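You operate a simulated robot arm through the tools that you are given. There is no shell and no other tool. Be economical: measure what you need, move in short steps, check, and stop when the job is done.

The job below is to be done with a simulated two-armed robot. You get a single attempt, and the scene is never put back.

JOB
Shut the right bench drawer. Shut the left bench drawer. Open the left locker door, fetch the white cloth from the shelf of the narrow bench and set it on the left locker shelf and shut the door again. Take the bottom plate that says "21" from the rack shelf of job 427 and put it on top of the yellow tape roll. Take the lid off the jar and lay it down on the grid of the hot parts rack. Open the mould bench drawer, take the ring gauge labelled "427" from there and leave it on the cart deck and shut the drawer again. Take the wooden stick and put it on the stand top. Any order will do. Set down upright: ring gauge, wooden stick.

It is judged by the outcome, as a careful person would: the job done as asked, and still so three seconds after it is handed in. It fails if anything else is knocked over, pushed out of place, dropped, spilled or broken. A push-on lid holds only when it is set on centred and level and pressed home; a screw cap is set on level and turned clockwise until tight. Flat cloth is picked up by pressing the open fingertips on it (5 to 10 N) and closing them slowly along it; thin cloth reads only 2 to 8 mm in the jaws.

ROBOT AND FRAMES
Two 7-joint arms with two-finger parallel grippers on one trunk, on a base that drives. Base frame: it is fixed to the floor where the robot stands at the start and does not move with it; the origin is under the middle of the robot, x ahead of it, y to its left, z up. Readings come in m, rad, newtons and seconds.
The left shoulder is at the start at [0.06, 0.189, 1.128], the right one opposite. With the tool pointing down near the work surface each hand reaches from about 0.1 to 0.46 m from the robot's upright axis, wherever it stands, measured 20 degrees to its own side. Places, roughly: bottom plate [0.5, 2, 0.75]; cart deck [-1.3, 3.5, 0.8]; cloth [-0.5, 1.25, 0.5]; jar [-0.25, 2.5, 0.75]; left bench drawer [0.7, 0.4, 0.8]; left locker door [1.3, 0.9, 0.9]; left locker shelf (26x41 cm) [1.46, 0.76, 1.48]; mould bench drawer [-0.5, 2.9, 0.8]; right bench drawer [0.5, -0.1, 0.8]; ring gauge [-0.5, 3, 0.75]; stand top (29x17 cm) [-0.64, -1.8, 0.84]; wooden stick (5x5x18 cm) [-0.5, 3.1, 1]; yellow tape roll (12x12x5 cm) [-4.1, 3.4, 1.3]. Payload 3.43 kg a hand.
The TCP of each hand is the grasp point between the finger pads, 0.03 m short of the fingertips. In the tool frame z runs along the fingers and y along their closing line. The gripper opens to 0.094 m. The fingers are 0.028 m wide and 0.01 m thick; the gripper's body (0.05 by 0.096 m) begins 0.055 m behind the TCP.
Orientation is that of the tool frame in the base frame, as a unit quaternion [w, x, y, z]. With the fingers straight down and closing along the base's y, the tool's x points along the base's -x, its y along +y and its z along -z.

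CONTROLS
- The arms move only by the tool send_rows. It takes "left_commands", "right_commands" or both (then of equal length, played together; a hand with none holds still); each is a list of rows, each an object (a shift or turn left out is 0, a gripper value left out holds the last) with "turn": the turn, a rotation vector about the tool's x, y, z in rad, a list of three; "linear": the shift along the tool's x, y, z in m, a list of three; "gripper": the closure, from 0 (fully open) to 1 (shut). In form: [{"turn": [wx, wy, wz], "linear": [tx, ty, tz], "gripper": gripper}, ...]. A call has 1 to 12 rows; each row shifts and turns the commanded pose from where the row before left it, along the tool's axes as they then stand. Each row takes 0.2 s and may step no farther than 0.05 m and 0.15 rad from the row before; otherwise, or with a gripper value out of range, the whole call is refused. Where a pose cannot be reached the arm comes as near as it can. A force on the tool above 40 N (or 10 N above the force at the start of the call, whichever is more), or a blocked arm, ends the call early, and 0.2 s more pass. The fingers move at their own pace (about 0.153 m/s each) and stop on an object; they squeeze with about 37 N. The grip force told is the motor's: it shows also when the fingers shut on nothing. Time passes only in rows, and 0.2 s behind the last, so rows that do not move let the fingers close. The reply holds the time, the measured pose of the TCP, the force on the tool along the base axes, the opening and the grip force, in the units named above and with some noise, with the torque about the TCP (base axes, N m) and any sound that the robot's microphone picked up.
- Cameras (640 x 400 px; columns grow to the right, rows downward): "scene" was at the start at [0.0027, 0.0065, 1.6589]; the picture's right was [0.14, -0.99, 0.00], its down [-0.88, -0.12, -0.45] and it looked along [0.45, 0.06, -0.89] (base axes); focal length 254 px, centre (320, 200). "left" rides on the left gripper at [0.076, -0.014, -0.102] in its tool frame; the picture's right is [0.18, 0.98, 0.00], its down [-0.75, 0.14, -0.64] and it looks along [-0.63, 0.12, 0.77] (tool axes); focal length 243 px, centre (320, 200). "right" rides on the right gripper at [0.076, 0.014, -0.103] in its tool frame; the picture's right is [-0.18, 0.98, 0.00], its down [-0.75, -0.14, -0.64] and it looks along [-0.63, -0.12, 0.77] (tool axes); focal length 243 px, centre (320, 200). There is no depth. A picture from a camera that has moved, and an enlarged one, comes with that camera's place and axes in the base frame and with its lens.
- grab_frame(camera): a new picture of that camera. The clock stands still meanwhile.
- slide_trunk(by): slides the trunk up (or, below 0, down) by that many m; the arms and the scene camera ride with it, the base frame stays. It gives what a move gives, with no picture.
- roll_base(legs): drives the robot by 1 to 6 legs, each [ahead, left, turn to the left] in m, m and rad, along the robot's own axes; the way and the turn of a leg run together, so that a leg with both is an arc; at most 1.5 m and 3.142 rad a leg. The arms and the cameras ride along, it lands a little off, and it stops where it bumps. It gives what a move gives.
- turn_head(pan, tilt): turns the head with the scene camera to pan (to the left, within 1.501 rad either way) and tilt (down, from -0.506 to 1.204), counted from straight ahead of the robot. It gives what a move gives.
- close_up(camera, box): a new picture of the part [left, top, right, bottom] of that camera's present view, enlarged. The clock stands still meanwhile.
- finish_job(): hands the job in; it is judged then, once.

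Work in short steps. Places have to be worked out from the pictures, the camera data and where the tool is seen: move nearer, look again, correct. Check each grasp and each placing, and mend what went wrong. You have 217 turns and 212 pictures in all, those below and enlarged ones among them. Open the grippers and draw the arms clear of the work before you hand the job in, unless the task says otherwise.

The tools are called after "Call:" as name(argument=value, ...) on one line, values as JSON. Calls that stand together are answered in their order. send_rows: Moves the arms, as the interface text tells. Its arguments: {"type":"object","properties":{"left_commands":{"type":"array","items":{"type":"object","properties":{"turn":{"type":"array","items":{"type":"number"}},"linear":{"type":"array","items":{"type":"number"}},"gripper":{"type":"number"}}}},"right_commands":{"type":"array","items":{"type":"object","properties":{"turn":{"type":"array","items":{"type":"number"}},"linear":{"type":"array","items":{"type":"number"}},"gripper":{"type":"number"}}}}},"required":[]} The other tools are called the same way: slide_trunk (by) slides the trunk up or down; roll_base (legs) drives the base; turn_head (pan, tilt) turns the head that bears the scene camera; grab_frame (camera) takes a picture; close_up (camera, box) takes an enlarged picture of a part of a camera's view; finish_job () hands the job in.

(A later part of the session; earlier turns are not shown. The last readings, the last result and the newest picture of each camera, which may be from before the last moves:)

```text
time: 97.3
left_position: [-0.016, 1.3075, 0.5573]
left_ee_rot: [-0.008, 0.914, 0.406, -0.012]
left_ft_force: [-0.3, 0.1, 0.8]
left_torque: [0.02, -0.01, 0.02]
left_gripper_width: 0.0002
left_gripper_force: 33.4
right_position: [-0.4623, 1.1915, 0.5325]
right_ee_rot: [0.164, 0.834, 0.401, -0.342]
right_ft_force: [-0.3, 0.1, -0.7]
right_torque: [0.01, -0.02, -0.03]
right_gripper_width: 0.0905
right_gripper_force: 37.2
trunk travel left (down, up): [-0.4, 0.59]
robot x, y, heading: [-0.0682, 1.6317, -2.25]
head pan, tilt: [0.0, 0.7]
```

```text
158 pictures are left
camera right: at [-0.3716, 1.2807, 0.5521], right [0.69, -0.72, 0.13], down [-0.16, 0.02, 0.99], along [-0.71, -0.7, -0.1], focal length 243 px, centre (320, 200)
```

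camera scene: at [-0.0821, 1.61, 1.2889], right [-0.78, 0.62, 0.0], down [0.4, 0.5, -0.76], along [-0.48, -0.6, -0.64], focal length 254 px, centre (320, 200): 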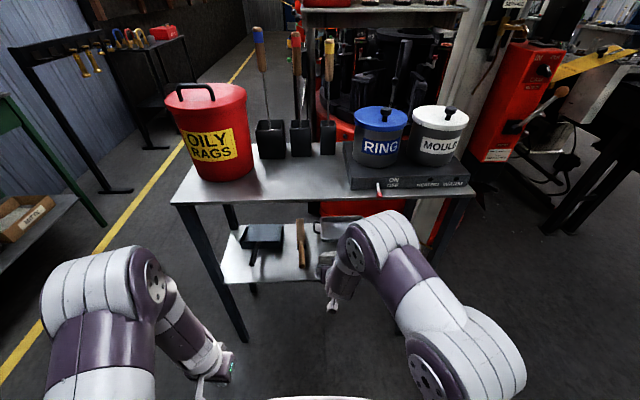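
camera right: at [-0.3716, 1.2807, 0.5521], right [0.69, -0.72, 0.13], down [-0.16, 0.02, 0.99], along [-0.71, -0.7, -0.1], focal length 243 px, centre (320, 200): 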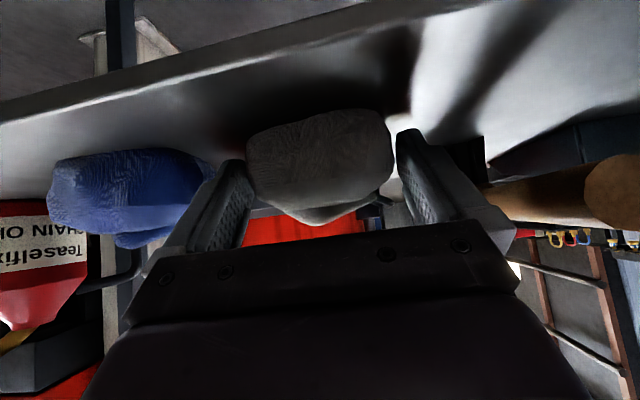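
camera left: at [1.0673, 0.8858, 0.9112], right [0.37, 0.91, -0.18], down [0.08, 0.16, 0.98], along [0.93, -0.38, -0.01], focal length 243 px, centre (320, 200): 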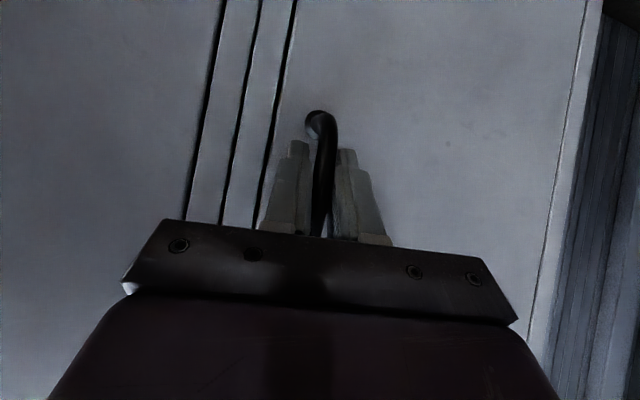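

Gripped at 90 mm, 37 N. I lift 4 cm and back out.

Call:
send_rows(right_commands=[{"linear": [-0.0106, 0, -0.0106]}, {"linear": [-0.0106, 0, -0.0106]}, {"linear": [-0.0106, 0, -0.0106]}, {"linear": [0.0177, 0, -0.0177]}, {"linear": [0.0177, 0, -0.0177]}, {"linear": [0.0177, 0, -0.0177]}, {"linear": [0.0177, 0, -0.0177]}, {"linear": [0.0177, 0, -0.0177]}, {"linear": [0.0177, 0, -0.0177]}])

Call:
grab_frame(camera="scene")

Call:
grab_frame(camera="right")

```text
time: 99.3
left_position: [-0.0154, 1.3059, 0.5575]
left_ee_rot: [-0.008, 0.914, 0.406, -0.013]
left_ft_force: [-0.6, 1.1, 0.1]
left_torque: [0.03, 0.01, -0.01]
left_gripper_width: 0.0
left_gripper_force: 33.1
right_position: [-0.3678, 1.3091, 0.5776]
right_ee_rot: [0.164, 0.834, 0.401, -0.342]
right_ft_force: [-0.9, 0.1, 0.0]
right_torque: [0.05, 0.03, 0.01]
right_gripper_width: 0.0
right_gripper_force: 33.2
trunk travel left (down, up): [-0.4, 0.59]
robot x, y, heading: [-0.0669, 1.633, -2.243]
head pan, tilt: [0.0, 0.7]
```

```text
157 pictures are left
camera scene: at [-0.0819, 1.6108, 1.2889], right [-0.78, 0.62, 0.0], down [0.4, 0.5, -0.77], along [-0.48, -0.6, -0.64], focal length 254 px, centre (320, 200)
```

scene: 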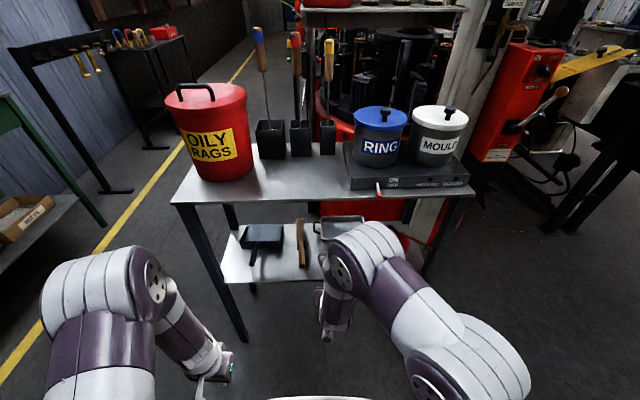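

```text
156 pictures are left
camera right: at [-0.2778, 1.3986, 0.5987], right [0.69, -0.72, 0.13], down [-0.16, 0.02, 0.99], along [-0.71, -0.7, -0.1], focal length 243 px, centre (320, 200)
```

right: 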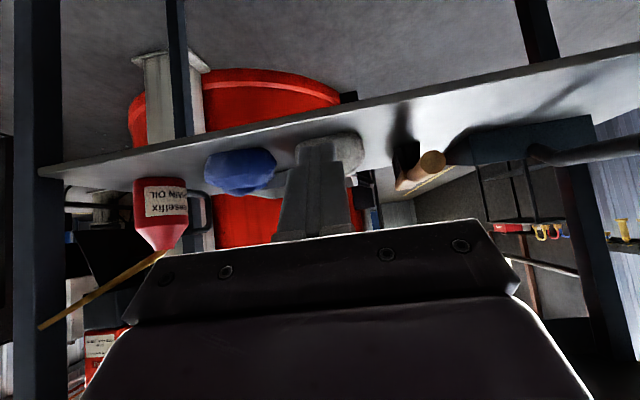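

The grip slipped: the tips were only at the lump's centre. I'll open, pitch a bit steeper, move to above the lump, and come straight down over it.

Call:
send_rows(right_commands=[{"gripper": 0, "turn": [0, 0.1, 0]}, {"turn": [0, 0.08, 0], "linear": [-0.011, 0, -0.0165]}, {"linear": [-0.034, 0, 0.0233]}, {"linear": [-0.034, 0, 0.0233]}, {"linear": [-0.034, 0, 0.0233]}, {"linear": [-0.032, 0, 0.022]}])

Call:
grab_frame(camera="right")

```text
time: 100.7
left_position: [-0.017, 1.3073, 0.5567]
left_ee_rot: [-0.008, 0.914, 0.405, -0.012]
left_ft_force: [0.0, -0.5, -0.6]
left_torque: [0.02, -0.03, -0.01]
left_gripper_width: 0.0
left_gripper_force: 33.2
right_position: [-0.4707, 1.1823, 0.597]
right_ee_rot: [0.128, 0.861, 0.414, -0.265]
right_ft_force: [-0.2, -0.3, 0.9]
right_torque: [0.04, -0.02, 0.0]
right_gripper_width: 0.094
right_gripper_force: 0.1
trunk travel left (down, up): [-0.4, 0.59]
robot x, y, heading: [-0.0678, 1.6348, -2.247]
head pan, tilt: [0.0, 0.7]
```

```text
155 pictures are left
camera right: at [-0.3828, 1.2674, 0.6388], right [0.67, -0.73, 0.1], down [-0.27, -0.12, 0.95], along [-0.69, -0.67, -0.28], focal length 243 px, centre (320, 200)
```

right: 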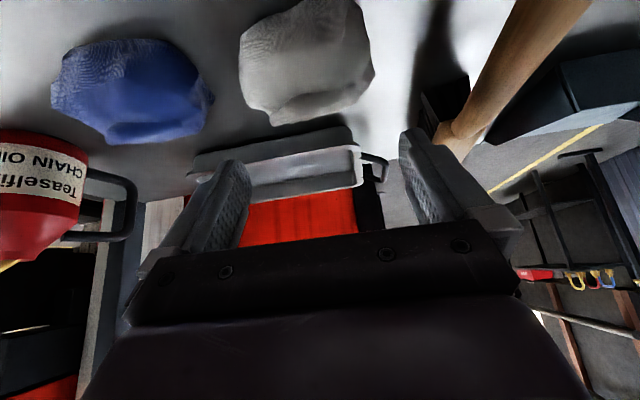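

Lump centre confirmed at (-0.470, 1.1815), directly under the TCP. I descend vertically to the shelf.

Call:
send_rows(right_commands=[{"linear": [0.0083, 0, 0.0122]}, {"linear": [0.0083, 0, 0.0122]}, {"linear": [0.0083, 0, 0.0122]}, {"linear": [0.0073, 0, 0.0107]}])

Call:
grab_frame(camera="right")

```text
time: 101.7
left_position: [-0.0162, 1.3069, 0.5575]
left_ee_rot: [-0.007, 0.914, 0.406, -0.012]
left_ft_force: [0.2, 0.1, -0.2]
left_torque: [-0.02, 0.0, 0.0]
left_gripper_width: 0.0001
left_gripper_force: 32.5
right_position: [-0.4685, 1.1824, 0.5391]
right_ee_rot: [0.127, 0.861, 0.415, -0.264]
right_ft_force: [0.3, 0.3, -0.3]
right_torque: [0.01, -0.01, 0.01]
right_gripper_width: 0.094
right_gripper_force: 0.1
trunk travel left (down, up): [-0.4, 0.59]
robot x, y, heading: [-0.069, 1.6305, -2.244]
head pan, tilt: [0.0, 0.7]
```

```text
154 pictures are left
camera right: at [-0.3815, 1.2673, 0.5826], right [0.67, -0.73, 0.1], down [-0.27, -0.12, 0.95], along [-0.69, -0.67, -0.28], focal length 243 px, centre (320, 200)
```

right: 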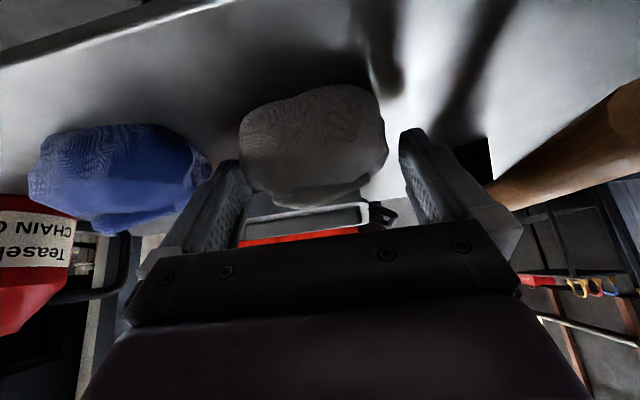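

No contact yet; I go a further ~1 cm down gently, then close.

Call:
send_rows(right_commands=[{"linear": [0.0028, 0, 0.0041]}, {"linear": [0.0028, 0, 0.0041]}, {"gripper": 0.2}, {"gripper": 0.4}, {"gripper": 0.6}, {"gripper": 0.8}, {"gripper": 1}, {"gripper": 1}])

Call:
grab_frame(camera="right")

```text
time: 103.5
left_position: [-0.0157, 1.3083, 0.5575]
left_ee_rot: [-0.007, 0.914, 0.406, -0.012]
left_ft_force: [0.5, -0.5, -0.6]
left_torque: [-0.01, 0.0, 0.0]
left_gripper_width: 0.0
left_gripper_force: 33.5
right_position: [-0.4694, 1.1829, 0.5322]
right_ee_rot: [0.129, 0.861, 0.414, -0.267]
right_ft_force: [-10.2, 5.6, 19.0]
right_torque: [0.59, 0.9, -0.16]
right_gripper_width: 0.0889
right_gripper_force: 36.8
trunk travel left (down, up): [-0.4, 0.59]
robot x, y, heading: [-0.0659, 1.629, -2.243]
head pan, tilt: [0.0, 0.7]
```

```text
153 pictures are left
camera right: at [-0.3819, 1.268, 0.5744], right [0.67, -0.73, 0.1], down [-0.27, -0.11, 0.96], along [-0.69, -0.67, -0.28], focal length 243 px, centre (320, 200)
```

right: 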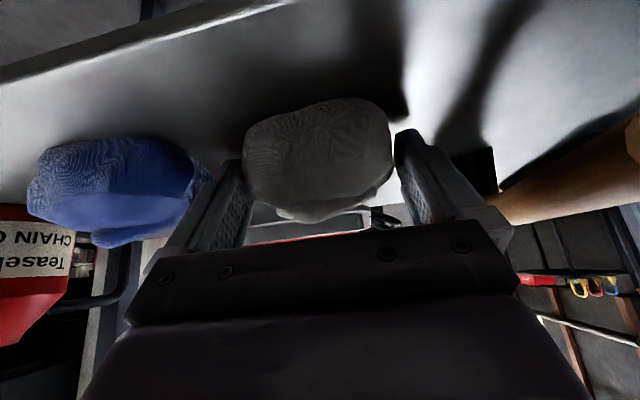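

Closed at 89 mm. I lift slowly and check.

Call:
send_rows(right_commands=[{"linear": [-0.0057, 0, -0.0083]}, {"linear": [-0.0057, 0, -0.0083]}, {"linear": [-0.0057, 0, -0.0083]}, {"linear": [-0.0057, 0, -0.0083]}])

Call:
grab_frame(camera="right")

```text
time: 104.5
left_position: [-0.0155, 1.3069, 0.558]
left_ee_rot: [-0.008, 0.914, 0.406, -0.013]
left_ft_force: [0.1, 0.3, 0.7]
left_torque: [0.0, -0.01, 0.0]
left_gripper_width: 0.0001
left_gripper_force: 33.3
right_position: [-0.4685, 1.183, 0.5695]
right_ee_rot: [0.127, 0.861, 0.414, -0.265]
right_ft_force: [-0.3, -1.1, 0.0]
right_torque: [-0.02, 0.0, -0.01]
right_gripper_width: 0.0889
right_gripper_force: 37.2
trunk travel left (down, up): [-0.4, 0.59]
robot x, y, heading: [-0.0657, 1.6358, -2.245]
head pan, tilt: [0.0, 0.7]
```

```text
152 pictures are left
camera right: at [-0.3819, 1.2675, 0.6128], right [0.67, -0.73, 0.1], down [-0.27, -0.12, 0.95], along [-0.69, -0.67, -0.28], focal length 243 px, centre (320, 200)
```

right: 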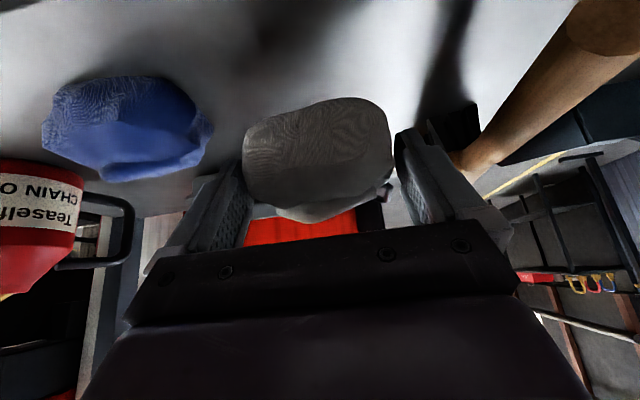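

It's held. I back out of the bench horizontally, smoothly.

Call:
send_rows(right_commands=[{"linear": [0.0165, 0, -0.0113]}, {"linear": [0.0206, 0, -0.0141]}, {"linear": [0.0206, 0, -0.0141]}, {"linear": [0.0206, 0, -0.0141]}, {"linear": [0.0206, 0, -0.0141]}, {"linear": [0.0206, 0, -0.0141]}, {"linear": [0.0206, 0, -0.0141]}, {"linear": [0.0206, 0, -0.0141]}, {"linear": [0.0165, 0, -0.0113]}])

Call:
grab_frame(camera="scene")

```text
time: 106.5
left_position: [-0.0151, 1.3074, 0.5587]
left_ee_rot: [-0.009, 0.914, 0.406, -0.013]
left_ft_force: [-0.4, 0.3, -0.4]
left_torque: [-0.03, 0.0, -0.01]
left_gripper_width: 0.0002
left_gripper_force: 32.7
right_position: [-0.334, 1.3507, 0.5724]
right_ee_rot: [0.128, 0.861, 0.414, -0.265]
right_ft_force: [0.6, -0.3, -0.6]
right_torque: [0.02, -0.01, -0.02]
right_gripper_width: 0.0882
right_gripper_force: 37.0
trunk travel left (down, up): [-0.4, 0.59]
robot x, y, heading: [-0.0685, 1.6338, -2.246]
head pan, tilt: [0.0, 0.7]
```

```text
151 pictures are left
camera scene: at [-0.0819, 1.6107, 1.2889], right [-0.78, 0.62, 0.0], down [0.4, 0.5, -0.77], along [-0.48, -0.6, -0.64], focal length 254 px, centre (320, 200)
```

scene: 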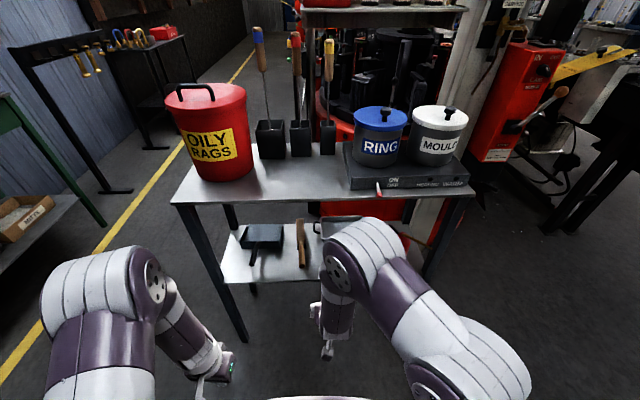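

Grip holds. I back off 10 cm, slide along the aisle away from the bench, then raise the trunk fully.

Call:
roll_base(legs=[[-0.1, 0, 0], [0, 0.6, 0]])

Call:
slide_trunk(by=0.59)

Call:
grab_frame(camera="right")

```text
time: 110.6
left_position: [0.5164, 1.0119, 0.5558]
left_ee_rot: [-0.008, 0.914, 0.406, -0.012]
left_ft_force: [-0.5, 0.1, 0.4]
left_torque: [0.01, -0.03, -0.02]
left_gripper_width: 0.0
left_gripper_force: 32.9
right_position: [0.1985, 1.0546, 0.5717]
right_ee_rot: [0.128, 0.861, 0.415, -0.265]
right_ft_force: [-0.3, -0.1, -0.9]
right_torque: [-0.02, 0.01, 0.01]
right_gripper_width: 0.0883
right_gripper_force: 37.4
trunk travel left (down, up): [-0.4, 0.59]
robot x, y, heading: [0.4637, 1.3351, -2.239]
head pan, tilt: [0.0, 0.7]
```

```text
refused: 0.59 is not a number from -0.4 to 0.4
```

```text
150 pictures are left
camera right: at [0.285, 1.1398, 0.6137], right [0.67, -0.73, 0.1], down [-0.27, -0.12, 0.95], along [-0.69, -0.67, -0.28], focal length 243 px, centre (320, 200)
```

right: 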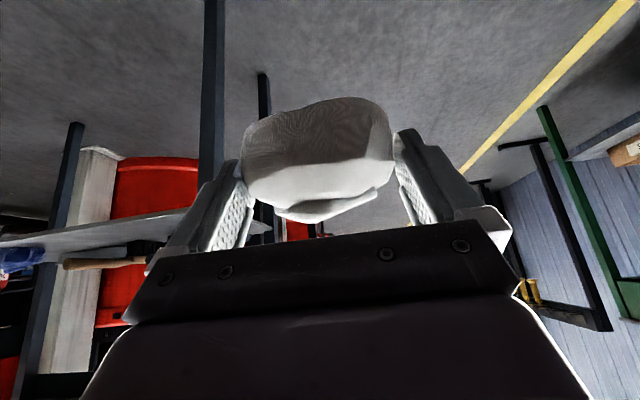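

Cloth is held. Raise the trunk in two slides and turn to face the locker.

Call:
slide_trunk(by=0.4)

Call:
slide_trunk(by=0.19)

Call:
roll_base(legs=[[0, 0, 1.739]])

Call:
turn_head(pan=0.0, tilt=0.5)

Call:
grab_frame(camera="scene")

```text
time: 114.4
left_position: [0.5163, 1.0115, 0.9569]
left_ee_rot: [-0.008, 0.914, 0.406, -0.012]
left_ft_force: [-0.2, -0.4, 0.1]
left_torque: [-0.03, 0.01, 0.0]
left_gripper_width: 0.0
left_gripper_force: 32.8
right_position: [0.1976, 1.0547, 0.9718]
right_ee_rot: [0.128, 0.861, 0.414, -0.266]
right_ft_force: [0.2, 1.2, -0.6]
right_torque: [-0.01, -0.01, 0.0]
right_gripper_width: 0.0871
right_gripper_force: 36.9
trunk travel left (down, up): [-0.8, 0.19]
robot x, y, heading: [0.4618, 1.3372, -2.247]
head pan, tilt: [0.0, 0.7]
```

```text
time: 116.5
left_position: [0.5163, 1.0119, 1.1477]
left_ee_rot: [-0.008, 0.914, 0.406, -0.013]
left_ft_force: [-0.3, -0.3, 0.4]
left_torque: [-0.01, 0.02, -0.01]
left_gripper_width: 0.0001
left_gripper_force: 33.3
right_position: [0.1975, 1.0555, 1.1607]
right_ee_rot: [0.127, 0.861, 0.415, -0.265]
right_ft_force: [0.0, -0.2, -0.3]
right_torque: [0.0, 0.02, 0.01]
right_gripper_width: 0.087
right_gripper_force: 37.1
trunk travel left (down, up): [-0.99, 0.0]
robot x, y, heading: [0.4641, 1.3369, -2.242]
head pan, tilt: [0.0, 0.7]
```

```text
time: 121.1
left_position: [0.7766, 1.445, 1.1468]
left_ee_rot: [0.005, 0.275, 0.961, -0.014]
left_ft_force: [0.6, -0.9, -0.1]
left_torque: [0.02, -0.01, -0.01]
left_gripper_width: 0.0
left_gripper_force: 32.7
right_position: [0.7909, 1.1236, 1.161]
right_ee_rot: [0.286, 0.234, 0.926, -0.072]
right_ft_force: [-0.7, 0.2, -1.0]
right_torque: [-0.01, -0.02, 0.03]
right_gripper_width: 0.0867
right_gripper_force: 37.0
trunk travel left (down, up): [-0.99, 0.0]
robot x, y, heading: [0.4655, 1.338, -0.494]
head pan, tilt: [0.0, 0.7]
```

```text
time: 121.9
left_position: [0.7758, 1.4455, 1.1472]
left_ee_rot: [0.004, 0.275, 0.961, -0.014]
left_ft_force: [0.0, -0.4, 0.2]
left_torque: [0.02, -0.03, 0.01]
left_gripper_width: 0.0
left_gripper_force: 33.4
right_position: [0.7907, 1.1236, 1.162]
right_ee_rot: [0.285, 0.235, 0.927, -0.073]
right_ft_force: [-0.1, -0.6, -1.3]
right_torque: [-0.02, 0.02, -0.04]
right_gripper_width: 0.0862
right_gripper_force: 37.0
trunk travel left (down, up): [-0.99, 0.0]
robot x, y, heading: [0.4662, 1.335, -0.496]
head pan, tilt: [0.0, 0.499]
```

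```text
149 pictures are left
camera scene: at [0.493, 1.3201, 1.8965], right [-0.48, -0.88, 0.0], down [-0.42, 0.23, -0.88], along [0.77, -0.42, -0.48], focal length 254 px, centre (320, 200)
```

scene: 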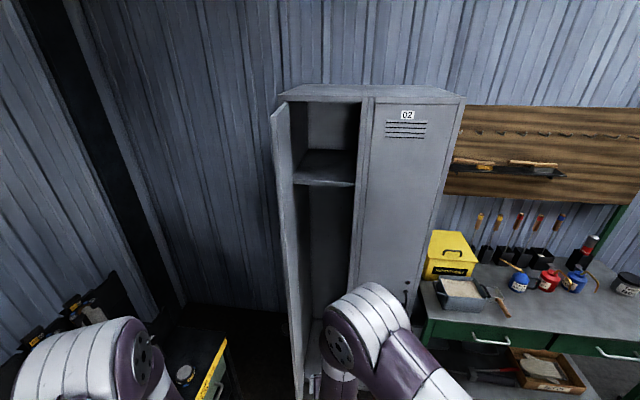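

Opening spans t≈1.257–1.503 with the shelf at z≈1.48. I raise the hand to ~1.56 while flattening its pitch to ~20° below level.

Call:
send_rows(right_commands=[{"turn": [0, -0.05, 0], "linear": [-0.0269, 0, -0.0215]}, {"turn": [0, -0.05, 0], "linear": [-0.028, 0, -0.0203]}, {"turn": [0, -0.05, 0], "linear": [-0.029, 0, -0.0188]}, {"turn": [0, -0.05, 0], "linear": [-0.0298, 0, -0.0174]}, {"turn": [0, -0.05, 0], "linear": [-0.0307, 0, -0.0158]}, {"turn": [0, -0.05, 0], "linear": [-0.0314, 0, -0.0143]}, {"turn": [0, -0.05, 0], "linear": [-0.032, 0, -0.0127]}, {"turn": [0, -0.05, 0], "linear": [-0.0326, 0, -0.0111]}, {"turn": [0, -0.05, 0], "linear": [-0.0332, 0, -0.0094]}, {"turn": [0, -0.05, 0], "linear": [-0.0336, 0, -0.0077]}, {"turn": [0, -0.05, 0], "linear": [-0.0339, 0, -0.0061]}, {"turn": [0, -0.05, 0], "linear": [-0.0342, 0, -0.0044]}])

Call:
grab_frame(camera="scene")

```text
time: 124.5
left_position: [0.7771, 1.4451, 1.1475]
left_ee_rot: [0.004, 0.276, 0.961, -0.014]
left_ft_force: [0.0, 1.2, -0.1]
left_torque: [0.0, 0.03, -0.02]
left_gripper_width: 0.0001
left_gripper_force: 33.4
right_position: [0.8974, 1.0665, 1.5572]
right_ee_rot: [0.547, 0.202, 0.801, -0.138]
right_ft_force: [-0.6, 0.0, -0.4]
right_torque: [0.0, 0.05, 0.04]
right_gripper_width: 0.0865
right_gripper_force: 37.0
trunk travel left (down, up): [-0.99, 0.0]
robot x, y, heading: [0.4677, 1.3384, -0.499]
head pan, tilt: [0.0, 0.499]
```

```text
148 pictures are left
camera scene: at [0.4929, 1.32, 1.8966], right [-0.48, -0.88, 0.0], down [-0.42, 0.23, -0.88], along [0.77, -0.42, -0.48], focal length 254 px, centre (320, 200)
```

scene: 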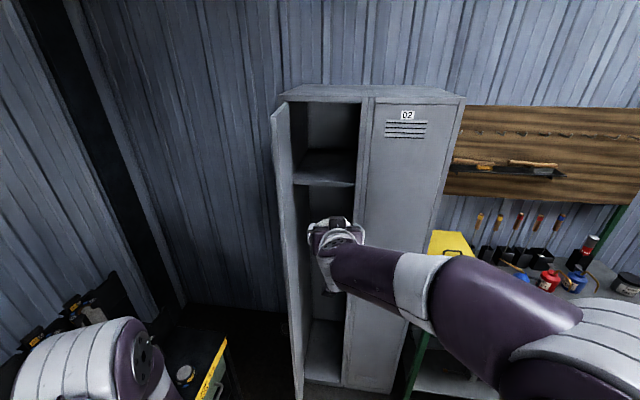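

Good. I test how far the arm can extend forward in free space.

Call:
send_rows(right_commands=[{"linear": [-0.0109, 0.001, 0.028]}, {"linear": [-0.0109, 0.001, 0.028]}, {"linear": [-0.0109, 0.001, 0.028]}, {"linear": [-0.0109, 0.001, 0.028]}, {"linear": [-0.0109, 0.001, 0.028]}])

Call:
grab_frame(camera="scene")

Call:
turn_head(pan=0.0, tilt=1.2)

Call:
grab_frame(camera="scene")

```text
time: 125.7
left_position: [0.778, 1.4441, 1.1472]
left_ee_rot: [0.003, 0.275, 0.961, -0.013]
left_ft_force: [-0.7, 0.2, -1.1]
left_torque: [0.01, -0.03, 0.0]
left_gripper_width: 0.0
left_gripper_force: 33.3
right_position: [1.0342, 0.9971, 1.556]
right_ee_rot: [0.545, 0.202, 0.802, -0.137]
right_ft_force: [0.6, -0.1, -1.3]
right_torque: [0.0, -0.02, 0.02]
right_gripper_width: 0.086
right_gripper_force: 37.0
trunk travel left (down, up): [-0.99, 0.0]
robot x, y, heading: [0.4686, 1.3373, -0.496]
head pan, tilt: [0.0, 0.499]
```

```text
147 pictures are left
camera scene: at [0.4959, 1.3189, 1.8965], right [-0.48, -0.88, 0.0], down [-0.42, 0.23, -0.88], along [0.77, -0.42, -0.48], focal length 254 px, centre (320, 200)
```

scene: 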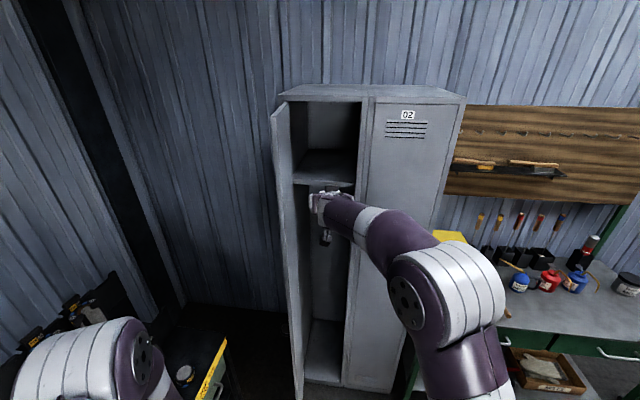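

```text
time: 126.7
left_position: [0.7773, 1.4438, 1.147]
left_ee_rot: [0.005, 0.274, 0.961, -0.015]
left_ft_force: [0.0, 0.2, -1.2]
left_torque: [0.0, -0.02, 0.01]
left_gripper_width: 0.0
left_gripper_force: 33.2
right_position: [1.0315, 0.9982, 1.5574]
right_ee_rot: [0.546, 0.203, 0.801, -0.138]
right_ft_force: [0.0, 0.5, -0.2]
right_torque: [-0.05, 0.07, -0.02]
right_gripper_width: 0.0859
right_gripper_force: 36.9
trunk travel left (down, up): [-0.99, 0.0]
robot x, y, heading: [0.4679, 1.3394, -0.493]
head pan, tilt: [0.0, 1.201]
```

```text
146 pictures are left
camera scene: at [0.4621, 1.3367, 1.8429], right [-0.48, -0.88, 0.0], down [-0.82, 0.44, -0.36], along [0.32, -0.17, -0.93], focal length 254 px, centre (320, 200)
```

scene: 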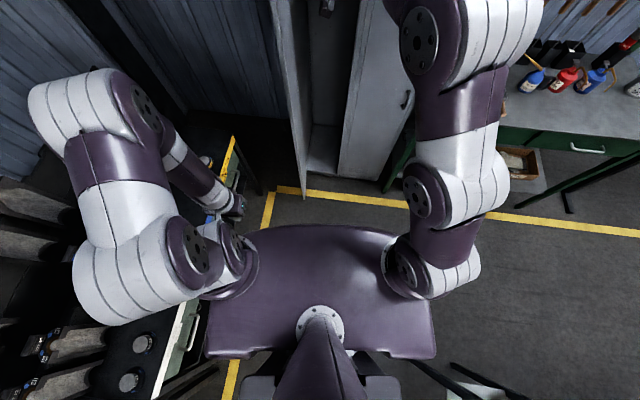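

Reach to 0.66 m ahead works. I drive forward 0.36 m so the cloth goes above the shelf.

Call:
roll_base(legs=[[0.36, 0, 0]])

Call:
turn_head(pan=0.0, tilt=0.5)

Call:
grab_frame(camera="scene")

Call:
grab_frame(camera="right")

```text
time: 129.1
left_position: [1.0937, 1.2747, 1.148]
left_ee_rot: [0.005, 0.274, 0.962, -0.013]
left_ft_force: [0.0, -0.5, -0.3]
left_torque: [-0.01, 0.0, -0.02]
left_gripper_width: 0.0002
left_gripper_force: 33.3
right_position: [1.3493, 0.8288, 1.5577]
right_ee_rot: [0.547, 0.202, 0.801, -0.137]
right_ft_force: [-0.5, 0.1, -0.7]
right_torque: [0.02, 0.0, -0.01]
right_gripper_width: 0.0857
right_gripper_force: 37.4
trunk travel left (down, up): [-0.99, 0.0]
robot x, y, heading: [0.7829, 1.1612, -0.493]
head pan, tilt: [0.0, 1.201]
```

```text
time: 130.1
left_position: [1.0954, 1.2741, 1.1473]
left_ee_rot: [0.004, 0.275, 0.961, -0.014]
left_ft_force: [0.9, -0.2, 0.0]
left_torque: [-0.02, -0.02, 0.01]
left_gripper_width: 0.0006
left_gripper_force: 33.3
right_position: [1.3508, 0.8274, 1.557]
right_ee_rot: [0.546, 0.203, 0.801, -0.139]
right_ft_force: [-0.8, -0.4, -1.2]
right_torque: [-0.01, 0.01, -0.03]
right_gripper_width: 0.0855
right_gripper_force: 37.4
trunk travel left (down, up): [-0.99, 0.0]
robot x, y, heading: [0.7881, 1.1628, -0.491]
head pan, tilt: [0.0, 0.499]
```

```text
145 pictures are left
camera scene: at [0.8114, 1.1484, 1.8965], right [-0.47, -0.88, 0.0], down [-0.42, 0.23, -0.88], along [0.77, -0.42, -0.48], focal length 254 px, centre (320, 200)
```

scene: 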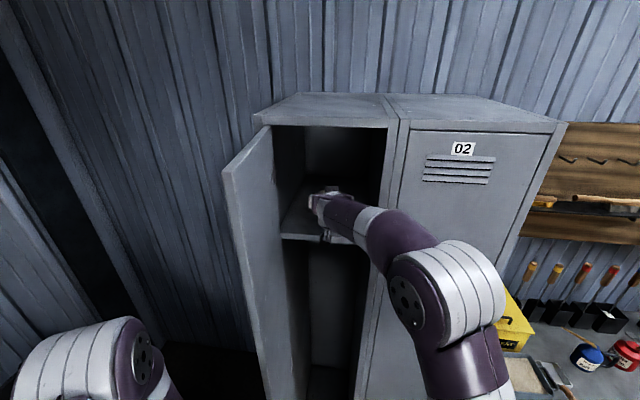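

```text
144 pictures are left
camera right: at [1.2497, 0.8983, 1.5238], right [0.53, 0.83, 0.17], down [-0.35, 0.03, 0.94], along [0.78, -0.55, 0.31], focal length 243 px, centre (320, 200)
```

right: 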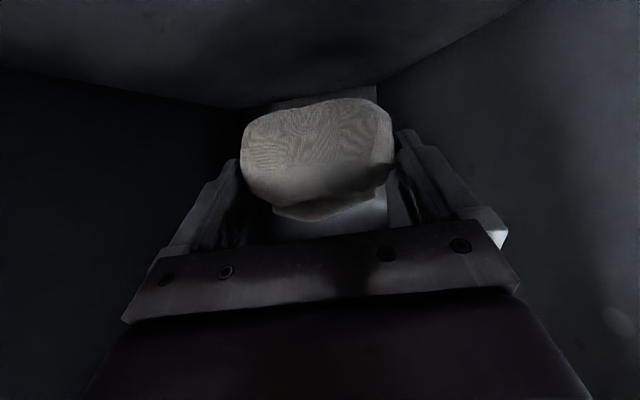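

The cloth is over the shelf. To keep the hand camera clear of the shelf edge I steepen the pitch to ~40°, then lower until contact.

Call:
send_rows(right_commands=[{"turn": [0, 0.11, 0]}, {"turn": [0, 0.11, 0]}, {"turn": [0, 0.11, 0]}, {"linear": [0.0061, 0, 0.0052]}, {"linear": [0.0061, 0, 0.0052]}])

Call:
grab_frame(camera="right")

Call:
close_up(camera="scene", box=[220, 100, 420, 300])

```text
time: 131.3
left_position: [1.095, 1.2722, 1.1473]
left_ee_rot: [0.004, 0.274, 0.962, -0.014]
left_ft_force: [-0.4, -0.2, -0.3]
left_torque: [0.03, 0.03, 0.0]
left_gripper_width: 0.0
left_gripper_force: 33.3
right_position: [1.3499, 0.8268, 1.5406]
right_ee_rot: [0.406, 0.221, 0.881, -0.102]
right_ft_force: [-1.0, -0.7, -1.0]
right_torque: [-0.03, 0.0, 0.01]
right_gripper_width: 0.0854
right_gripper_force: 37.3
trunk travel left (down, up): [-0.99, 0.0]
robot x, y, heading: [0.7874, 1.1664, -0.492]
head pan, tilt: [0.0, 0.499]
```

```text
143 pictures are left
camera right: at [1.2458, 0.8998, 1.5495], right [0.57, 0.81, 0.14], down [-0.07, -0.12, 0.99], along [0.82, -0.58, -0.02], focal length 243 px, centre (320, 200)
```

right: 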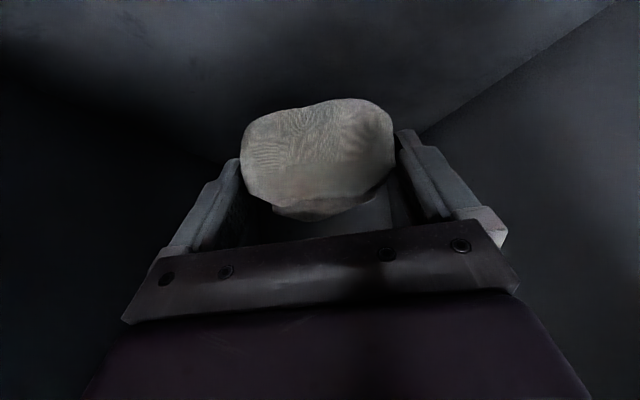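

```text
2.00 times, centred on (320, 200) of scene
camera zoom: at [0.8115, 1.1483, 1.8966], right [-0.47, -0.88, 0.0], down [-0.42, 0.23, -0.88], along [0.77, -0.42, -0.48], focal length 509 px, centre (320, 200)
```

zoom: 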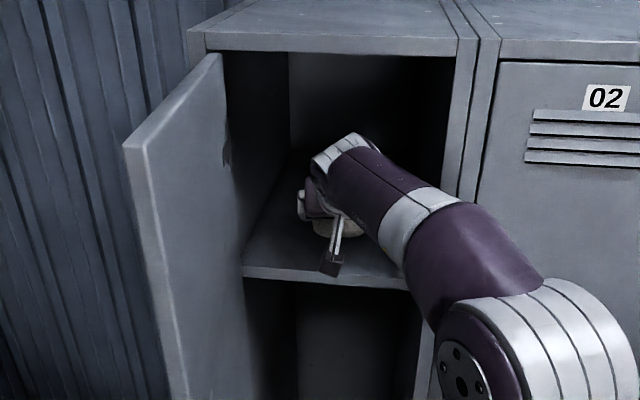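

Clear. I keep lowering in small steps.

Call:
send_rows(right_commands=[{"linear": [0.0046, 0, 0.0039]}, {"linear": [0.0046, 0, 0.0039]}, {"linear": [0.0046, 0, 0.0039]}])

```text
time: 132.1
left_position: [1.0955, 1.273, 1.1466]
left_ee_rot: [0.003, 0.273, 0.962, -0.015]
left_ft_force: [-1.2, -0.3, -1.1]
left_torque: [-0.02, -0.02, 0.03]
left_gripper_width: 0.0001
left_gripper_force: 32.8
right_position: [1.3509, 0.8266, 1.5233]
right_ee_rot: [0.407, 0.221, 0.88, -0.102]
right_ft_force: [0.2, 0.1, -0.4]
right_torque: [-0.01, 0.01, 0.0]
right_gripper_width: 0.0853
right_gripper_force: 36.5
trunk travel left (down, up): [-0.99, 0.0]
robot x, y, heading: [0.7863, 1.1656, -0.495]
head pan, tilt: [0.0, 0.499]
```

Call:
send_rows(right_commands=[{"linear": [0.0038, 0, 0.0032]}, {"linear": [0.0038, 0, 0.0032]}])

Call:
grab_frame(camera="right")

```text
time: 132.7
left_position: [1.0945, 1.2726, 1.1473]
left_ee_rot: [0.005, 0.273, 0.962, -0.014]
left_ft_force: [-1.0, -0.1, 0.8]
left_torque: [-0.01, 0.01, 0.0]
left_gripper_width: 0.0002
left_gripper_force: 33.0
right_position: [1.349, 0.8266, 1.5175]
right_ee_rot: [0.412, 0.221, 0.878, -0.103]
right_ft_force: [4.7, -4.6, 21.8]
right_torque: [-0.34, 0.21, 0.05]
right_gripper_width: 0.085
right_gripper_force: 37.6
trunk travel left (down, up): [-0.99, 0.0]
robot x, y, heading: [0.7863, 1.1656, -0.496]
head pan, tilt: [0.0, 0.499]
```

```text
141 pictures are left
camera right: at [1.2454, 0.9001, 1.526], right [0.57, 0.81, 0.14], down [-0.08, -0.12, 0.99], along [0.82, -0.57, 0.0], focal length 243 px, centre (320, 200)
```

right: 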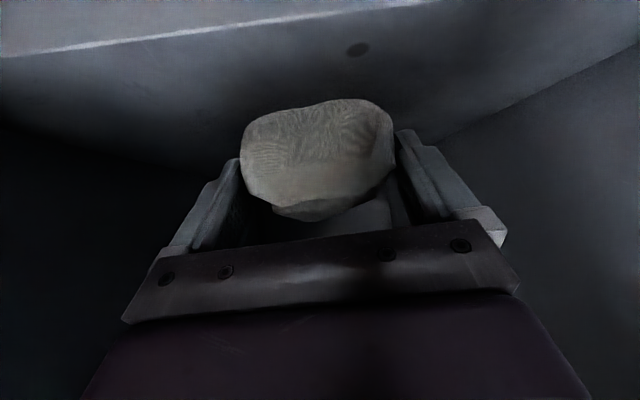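

Contact (22 N). I open the fingers, rise straight up, and look.

Call:
send_rows(right_commands=[{"linear": [-0.002, 0, -0.0017], "gripper": 0.6}, {"gripper": 0}, {"gripper": 0}, {"linear": [-0.0076, 0, -0.0065]}, {"linear": [-0.0153, 0, -0.0129]}, {"linear": [-0.0153, 0, -0.0129]}, {"linear": [-0.0153, 0, -0.0129]}])

Call:
grab_frame(camera="right")

```text
time: 134.3
left_position: [1.0947, 1.2737, 1.1453]
left_ee_rot: [0.004, 0.274, 0.962, -0.014]
left_ft_force: [0.8, 0.7, 0.7]
left_torque: [0.02, 0.02, 0.04]
left_gripper_width: 0.0
left_gripper_force: 33.5
right_position: [1.3499, 0.8283, 1.5853]
right_ee_rot: [0.406, 0.223, 0.88, -0.103]
right_ft_force: [0.2, -0.7, 0.0]
right_torque: [0.03, 0.02, 0.02]
right_gripper_width: 0.0941
right_gripper_force: 0.0
trunk travel left (down, up): [-0.99, 0.0]
robot x, y, heading: [0.7848, 1.1657, -0.501]
head pan, tilt: [0.0, 0.499]
```

```text
140 pictures are left
camera right: at [1.246, 0.9, 1.5941], right [0.57, 0.81, 0.14], down [-0.07, -0.12, 0.99], along [0.82, -0.57, -0.02], focal length 243 px, centre (320, 200)
```

right: 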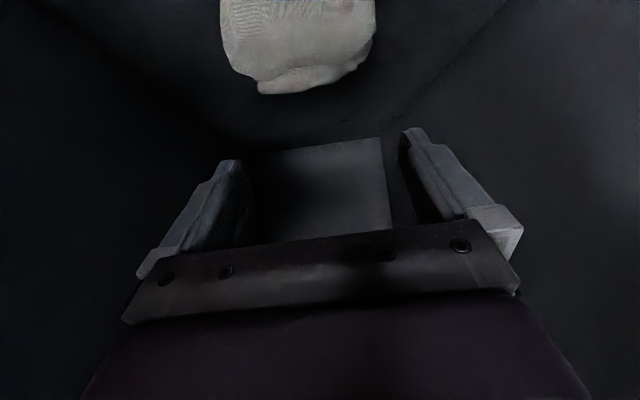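

Cloth is on the shelf. I back out; then I look at the door for closing it.

Call:
roll_base(legs=[[-0.38, 0, 0]])

Call:
grab_frame(camera="scene")

```text
time: 136.7
left_position: [0.7648, 1.4524, 1.1459]
left_ee_rot: [0.003, 0.274, 0.962, -0.014]
left_ft_force: [0.1, -0.4, -0.1]
left_torque: [0.04, 0.0, 0.03]
left_gripper_width: 0.0
left_gripper_force: 33.6
right_position: [1.0216, 1.0044, 1.5842]
right_ee_rot: [0.406, 0.223, 0.88, -0.103]
right_ft_force: [-0.1, -0.2, -0.3]
right_torque: [0.02, 0.01, 0.04]
right_gripper_width: 0.0937
right_gripper_force: 0.0
trunk travel left (down, up): [-0.99, 0.0]
robot x, y, heading: [0.4543, 1.3444, -0.499]
head pan, tilt: [0.0, 0.499]
```

```text
139 pictures are left
camera scene: at [0.4821, 1.326, 1.8965], right [-0.48, -0.88, 0.0], down [-0.42, 0.23, -0.88], along [0.77, -0.42, -0.48], focal length 254 px, centre (320, 200)
```

scene: 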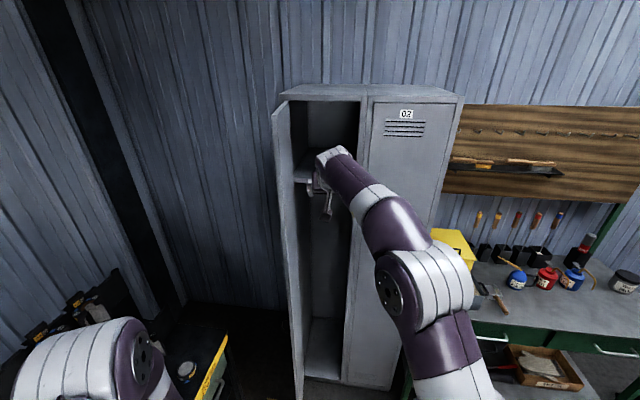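

I retract the right arm and reach the closed left hand further forward, outside (left of) the door.

Call:
send_rows(right_commands=[{"linear": [0.0264, 0, -0.03]}, {"linear": [0.0264, 0, -0.03]}, {"linear": [0.0264, 0, -0.03]}, {"linear": [0.0264, 0, -0.03]}, {"linear": [0.0264, -0.02, -0.03]}, {"linear": [0.026, -0.03, -0.02]}, {"linear": [0.026, -0.03, -0.02]}], left_commands=[{"linear": [-0.03, 0, 0]}, {"linear": [-0.03, 0, 0]}, {"linear": [-0.03, 0, 0]}, {"linear": [-0.03, 0, 0]}, {"linear": [-0.03, 0, 0]}, {"linear": [0, 0, 0]}, {"linear": [0, 0, 0]}])

Call:
roll_base(legs=[[0.3, 0, 0]])

Call:
turn_head(pan=0.2, tilt=0.9)

Call:
grab_frame(camera="scene")

```text
time: 137.2
left_position: [0.7915, 1.4337, 1.1464]
left_ee_rot: [0.004, 0.281, 0.96, -0.013]
left_ft_force: [3.5, 2.9, -0.6]
left_torque: [-0.29, 0.39, -0.29]
left_gripper_width: 0.0
left_gripper_force: 33.2
right_position: [0.9794, 1.0286, 1.5834]
right_ee_rot: [0.407, 0.223, 0.88, -0.104]
right_ft_force: [0.3, 0.4, 0.2]
right_torque: [0.0, 0.03, -0.01]
right_gripper_width: 0.0938
right_gripper_force: 0.2
trunk travel left (down, up): [-0.99, 0.0]
robot x, y, heading: [0.4522, 1.3445, -0.496]
head pan, tilt: [0.0, 0.499]
stopped in row 2 (left hand): the force on the tool passed its limit at 57 N (the readings are from after the stop); the commanded pose is now the measured one
```

```text
time: 139.2
left_position: [1.0488, 1.2938, 1.1487]
left_ee_rot: [0.004, 0.282, 0.959, -0.015]
left_ft_force: [5.9, 11.1, -0.7]
left_torque: [-1.15, 0.67, -1.2]
left_gripper_width: 0.0001
left_gripper_force: 33.4
right_position: [1.2357, 0.8871, 1.5848]
right_ee_rot: [0.408, 0.223, 0.879, -0.103]
right_ft_force: [0.1, 0.3, 0.5]
right_torque: [0.02, 0.04, 0.03]
right_gripper_width: 0.0938
right_gripper_force: 0.2
trunk travel left (down, up): [-0.99, 0.0]
robot x, y, heading: [0.7079, 1.2052, -0.5]
head pan, tilt: [0.0, 0.499]
```

```text
time: 140.1
left_position: [1.0518, 1.293, 1.1464]
left_ee_rot: [0.002, 0.282, 0.959, -0.013]
left_ft_force: [1.0, 3.9, -1.2]
left_torque: [-0.53, 0.06, -0.47]
left_gripper_width: 0.0
left_gripper_force: 32.4
right_position: [1.2388, 0.8856, 1.5834]
right_ee_rot: [0.407, 0.223, 0.88, -0.103]
right_ft_force: [0.5, 0.7, 0.4]
right_torque: [-0.01, 0.03, 0.0]
right_gripper_width: 0.094
right_gripper_force: 0.0
trunk travel left (down, up): [-0.99, 0.0]
robot x, y, heading: [0.7114, 1.2045, -0.497]
head pan, tilt: [0.201, 0.901]
```

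```text
138 pictures are left
camera scene: at [0.7327, 1.2073, 1.8627], right [-0.29, -0.96, 0.0], down [-0.75, 0.23, -0.62], along [0.59, -0.18, -0.78], focal length 254 px, centre (320, 200)
```

scene: 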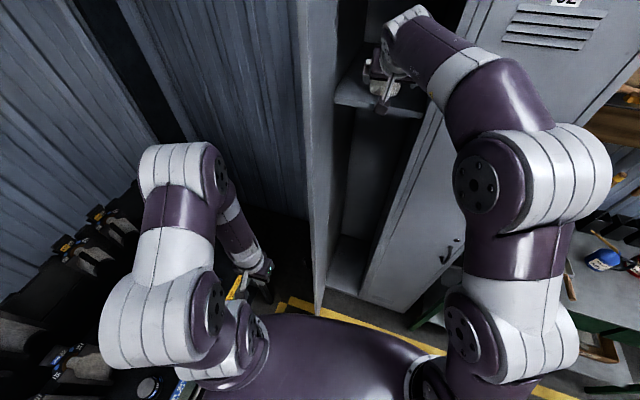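

The left hand reported a contact while moving forward. I check what it's touching with its camera.

Call:
grab_frame(camera="left")

Call:
close_up(camera="scene", box=[130, 130, 330, 400])

```text
137 pictures are left
camera left: at [0.9812, 1.3248, 1.2476], right [0.38, 0.93, -0.03], down [0.71, -0.27, 0.65], along [0.59, -0.26, -0.76], focal length 243 px, centre (320, 200)
```

left: 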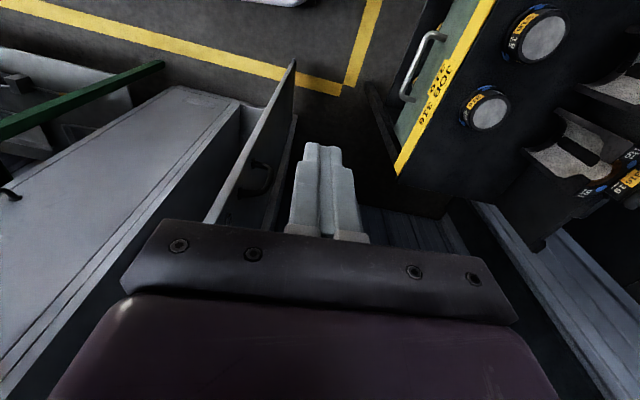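

```text
1.48 times, centred on (230, 265) of scene
camera zoom: at [0.7327, 1.2073, 1.8627], right [-0.29, -0.96, 0.0], down [-0.75, 0.23, -0.62], along [0.59, -0.18, -0.78], focal length 377 px, centre (453, 104)
```

zoom: 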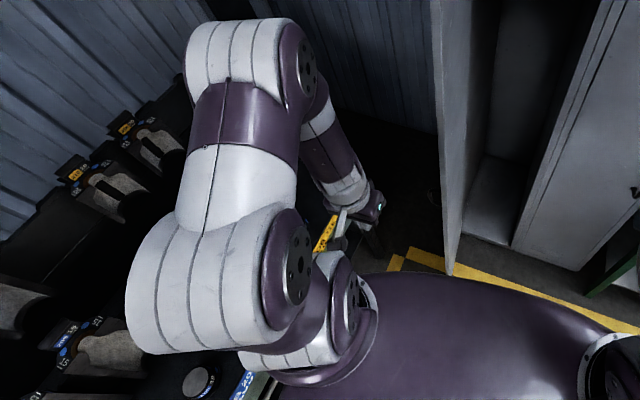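

The left hand is free of the door and rack, with only its own folded arm close by. First I retract the right arm alone out of the locker.

Call:
send_rows(right_commands=[{"linear": [0.0264, 0, -0.03]}, {"linear": [0.0264, 0, -0.03]}, {"linear": [0.0264, 0, -0.03]}, {"linear": [0.0264, -0.01, -0.03]}, {"linear": [0.0264, -0.02, -0.03]}, {"linear": [0.026, -0.03, -0.02]}, {"linear": [0.026, -0.03, -0.02]}, {"linear": [0.026, -0.03, -0.02]}])

Call:
send_rows(left_commands=[{"linear": [0, 0.03, 0]}, {"linear": [0, 0.03, 0]}, {"linear": [-0.03, 0, 0]}, {"linear": [-0.03, 0, 0]}, {"linear": [-0.03, 0, 0]}])

Call:
grab_frame(camera="scene")

```text
time: 141.9
left_position: [1.0513, 1.2934, 1.1472]
left_ee_rot: [0.002, 0.282, 0.959, -0.013]
left_ft_force: [2.2, 6.8, 0.6]
left_torque: [-0.73, 0.33, -0.71]
left_gripper_width: 0.0002
left_gripper_force: 32.7
right_position: [0.9483, 0.9225, 1.5605]
right_ee_rot: [0.407, 0.224, 0.879, -0.104]
right_ft_force: [0.5, 0.6, 0.4]
right_torque: [0.01, 0.0, -0.01]
right_gripper_width: 0.0942
right_gripper_force: 0.0
right hand out of reach, approached as far as the arm can: row 8
trunk travel left (down, up): [-0.99, 0.0]
robot x, y, heading: [0.7115, 1.2019, -0.499]
head pan, tilt: [0.201, 0.901]
```

```text
time: 143.1
left_position: [1.159, 1.295, 1.1475]
left_ee_rot: [0.003, 0.282, 0.959, -0.014]
left_ft_force: [0.3, -0.6, -0.2]
left_torque: [0.02, -0.01, 0.0]
left_gripper_width: 0.0001
left_gripper_force: 32.7
right_position: [0.9511, 0.9228, 1.5608]
right_ee_rot: [0.406, 0.223, 0.88, -0.103]
right_ft_force: [0.9, -0.1, 0.2]
right_torque: [0.03, -0.02, -0.03]
right_gripper_width: 0.0941
right_gripper_force: 0.1
trunk travel left (down, up): [-0.99, 0.0]
robot x, y, heading: [0.7143, 1.2066, -0.499]
head pan, tilt: [0.201, 0.901]
```

```text
135 pictures are left
camera scene: at [0.7321, 1.2084, 1.8627], right [-0.29, -0.96, 0.0], down [-0.75, 0.23, -0.62], along [0.59, -0.18, -0.78], focal length 254 px, centre (320, 200)
```

scene: 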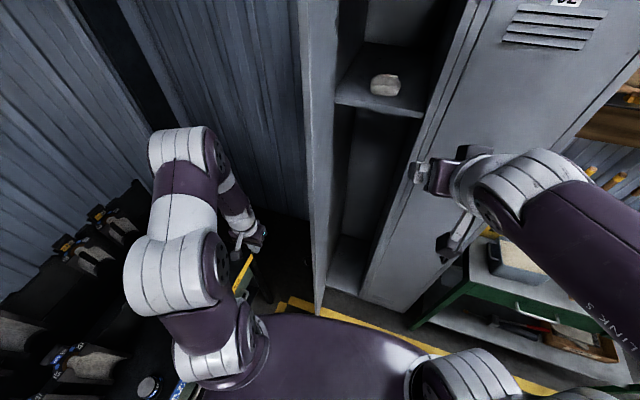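

Cloth is well on the shelf. I push the door from outside with the left hand, sweeping right.

Call:
send_rows(left_commands=[{"linear": [-0.035, 0, 0]}, {"linear": [-0.035, 0, 0]}, {"linear": [0, -0.035, 0]}, {"linear": [0, -0.035, 0]}, {"linear": [0, -0.035, 0]}, {"linear": [0, -0.035, 0]}, {"linear": [0, -0.035, 0]}, {"linear": [0, -0.035, 0]}, {"linear": [0, -0.035, 0]}])

Call:
grab_frame(camera="scene")

```text
time: 145.1
left_position: [1.0846, 1.0506, 1.1539]
left_ee_rot: [0.003, 0.282, 0.959, -0.013]
left_ft_force: [-0.2, -0.7, -0.1]
left_torque: [0.03, -0.02, 0.02]
left_gripper_width: 0.0
left_gripper_force: 33.3
right_position: [0.9483, 0.9225, 1.5608]
right_ee_rot: [0.407, 0.224, 0.88, -0.103]
right_ft_force: [0.5, 0.1, 0.4]
right_torque: [0.01, 0.0, 0.04]
right_gripper_width: 0.0938
right_gripper_force: 0.1
trunk travel left (down, up): [-0.99, 0.0]
robot x, y, heading: [0.7123, 1.2056, -0.498]
head pan, tilt: [0.201, 0.901]
```

```text
134 pictures are left
camera scene: at [0.7306, 1.2066, 1.8627], right [-0.29, -0.96, 0.0], down [-0.75, 0.23, -0.62], along [0.59, -0.18, -0.78], focal length 254 px, centre (320, 200)
```

scene: 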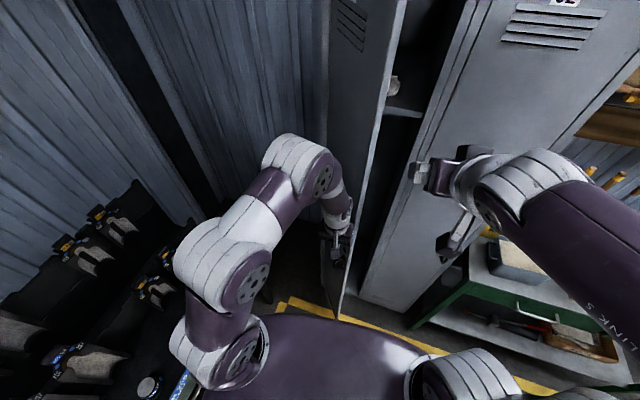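

The door is swinging shut. I follow through, forward and right.

Call:
send_rows(left_commands=[{"linear": [-0.025, -0.025, 0]}, {"linear": [-0.025, -0.025, 0]}, {"linear": [-0.025, -0.02, 0]}, {"linear": [-0.025, -0.02, 0]}, {"linear": [-0.025, -0.01, 0]}])

Call:
grab_frame(camera="scene")

```text
time: 146.3
left_position: [1.138, 0.8985, 1.1572]
left_ee_rot: [0.002, 0.282, 0.959, -0.014]
left_ft_force: [0.1, -0.9, 0.6]
left_torque: [0.03, 0.0, 0.01]
left_gripper_width: 0.0
left_gripper_force: 32.9
right_position: [0.9504, 0.9214, 1.5614]
right_ee_rot: [0.406, 0.225, 0.88, -0.104]
right_ft_force: [0.9, 0.3, 0.3]
right_torque: [0.01, 0.01, -0.03]
right_gripper_width: 0.094
right_gripper_force: 0.0
trunk travel left (down, up): [-0.99, 0.0]
robot x, y, heading: [0.7089, 1.2036, -0.504]
head pan, tilt: [0.201, 0.901]
```

```text
133 pictures are left
camera scene: at [0.7323, 1.2062, 1.8627], right [-0.29, -0.96, 0.0], down [-0.75, 0.23, -0.62], along [0.59, -0.18, -0.78], focal length 254 px, centre (320, 200)
```

scene: 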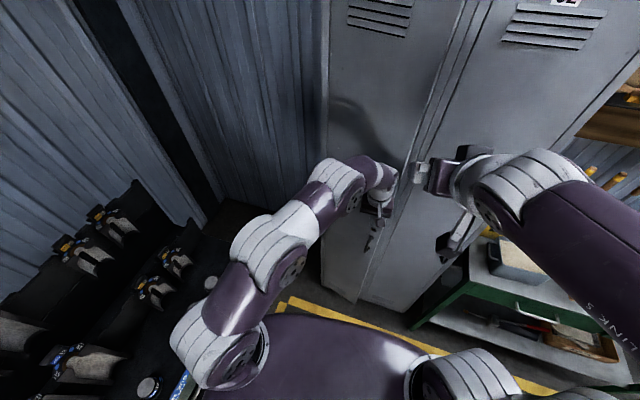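

Nearly closed; I push straight forward until it stops.

Call:
send_rows(left_commands=[{"linear": [-0.02, 0, 0]}, {"linear": [-0.02, 0, 0]}, {"linear": [-0.02, 0, 0]}, {"linear": [-0.02, 0, 0]}, {"linear": [-0.02, 0, 0]}])

Call:
grab_frame(camera="scene")

```text
time: 147.5
left_position: [1.1849, 0.884, 1.1503]
left_ee_rot: [0.002, 0.281, 0.96, -0.013]
left_ft_force: [-0.2, -0.4, 0.2]
left_torque: [0.02, 0.0, -0.01]
left_gripper_width: 0.0
left_gripper_force: 33.1
left hand out of reach, approached as far as the arm can: row 3, 4, 5
right_position: [0.9515, 0.9232, 1.561]
right_ee_rot: [0.407, 0.223, 0.88, -0.103]
right_ft_force: [0.2, -0.9, 0.2]
right_torque: [0.0, 0.02, 0.02]
right_gripper_width: 0.0939
right_gripper_force: 0.1
trunk travel left (down, up): [-0.99, 0.0]
robot x, y, heading: [0.7116, 1.2029, -0.498]
head pan, tilt: [0.201, 0.901]
```

```text
132 pictures are left
camera scene: at [0.7325, 1.2074, 1.8627], right [-0.29, -0.96, 0.0], down [-0.75, 0.23, -0.62], along [0.59, -0.18, -0.78], focal length 254 px, centre (320, 200)
```

scene: 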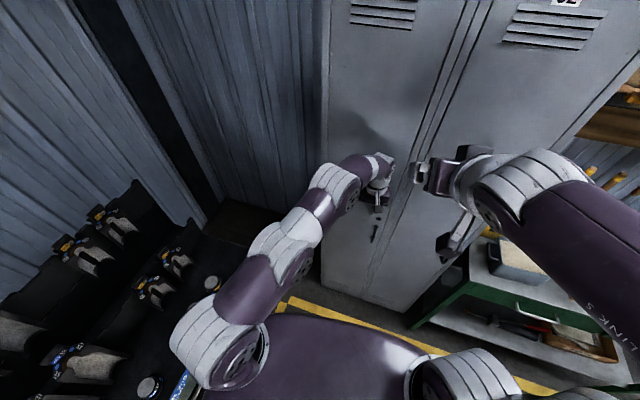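

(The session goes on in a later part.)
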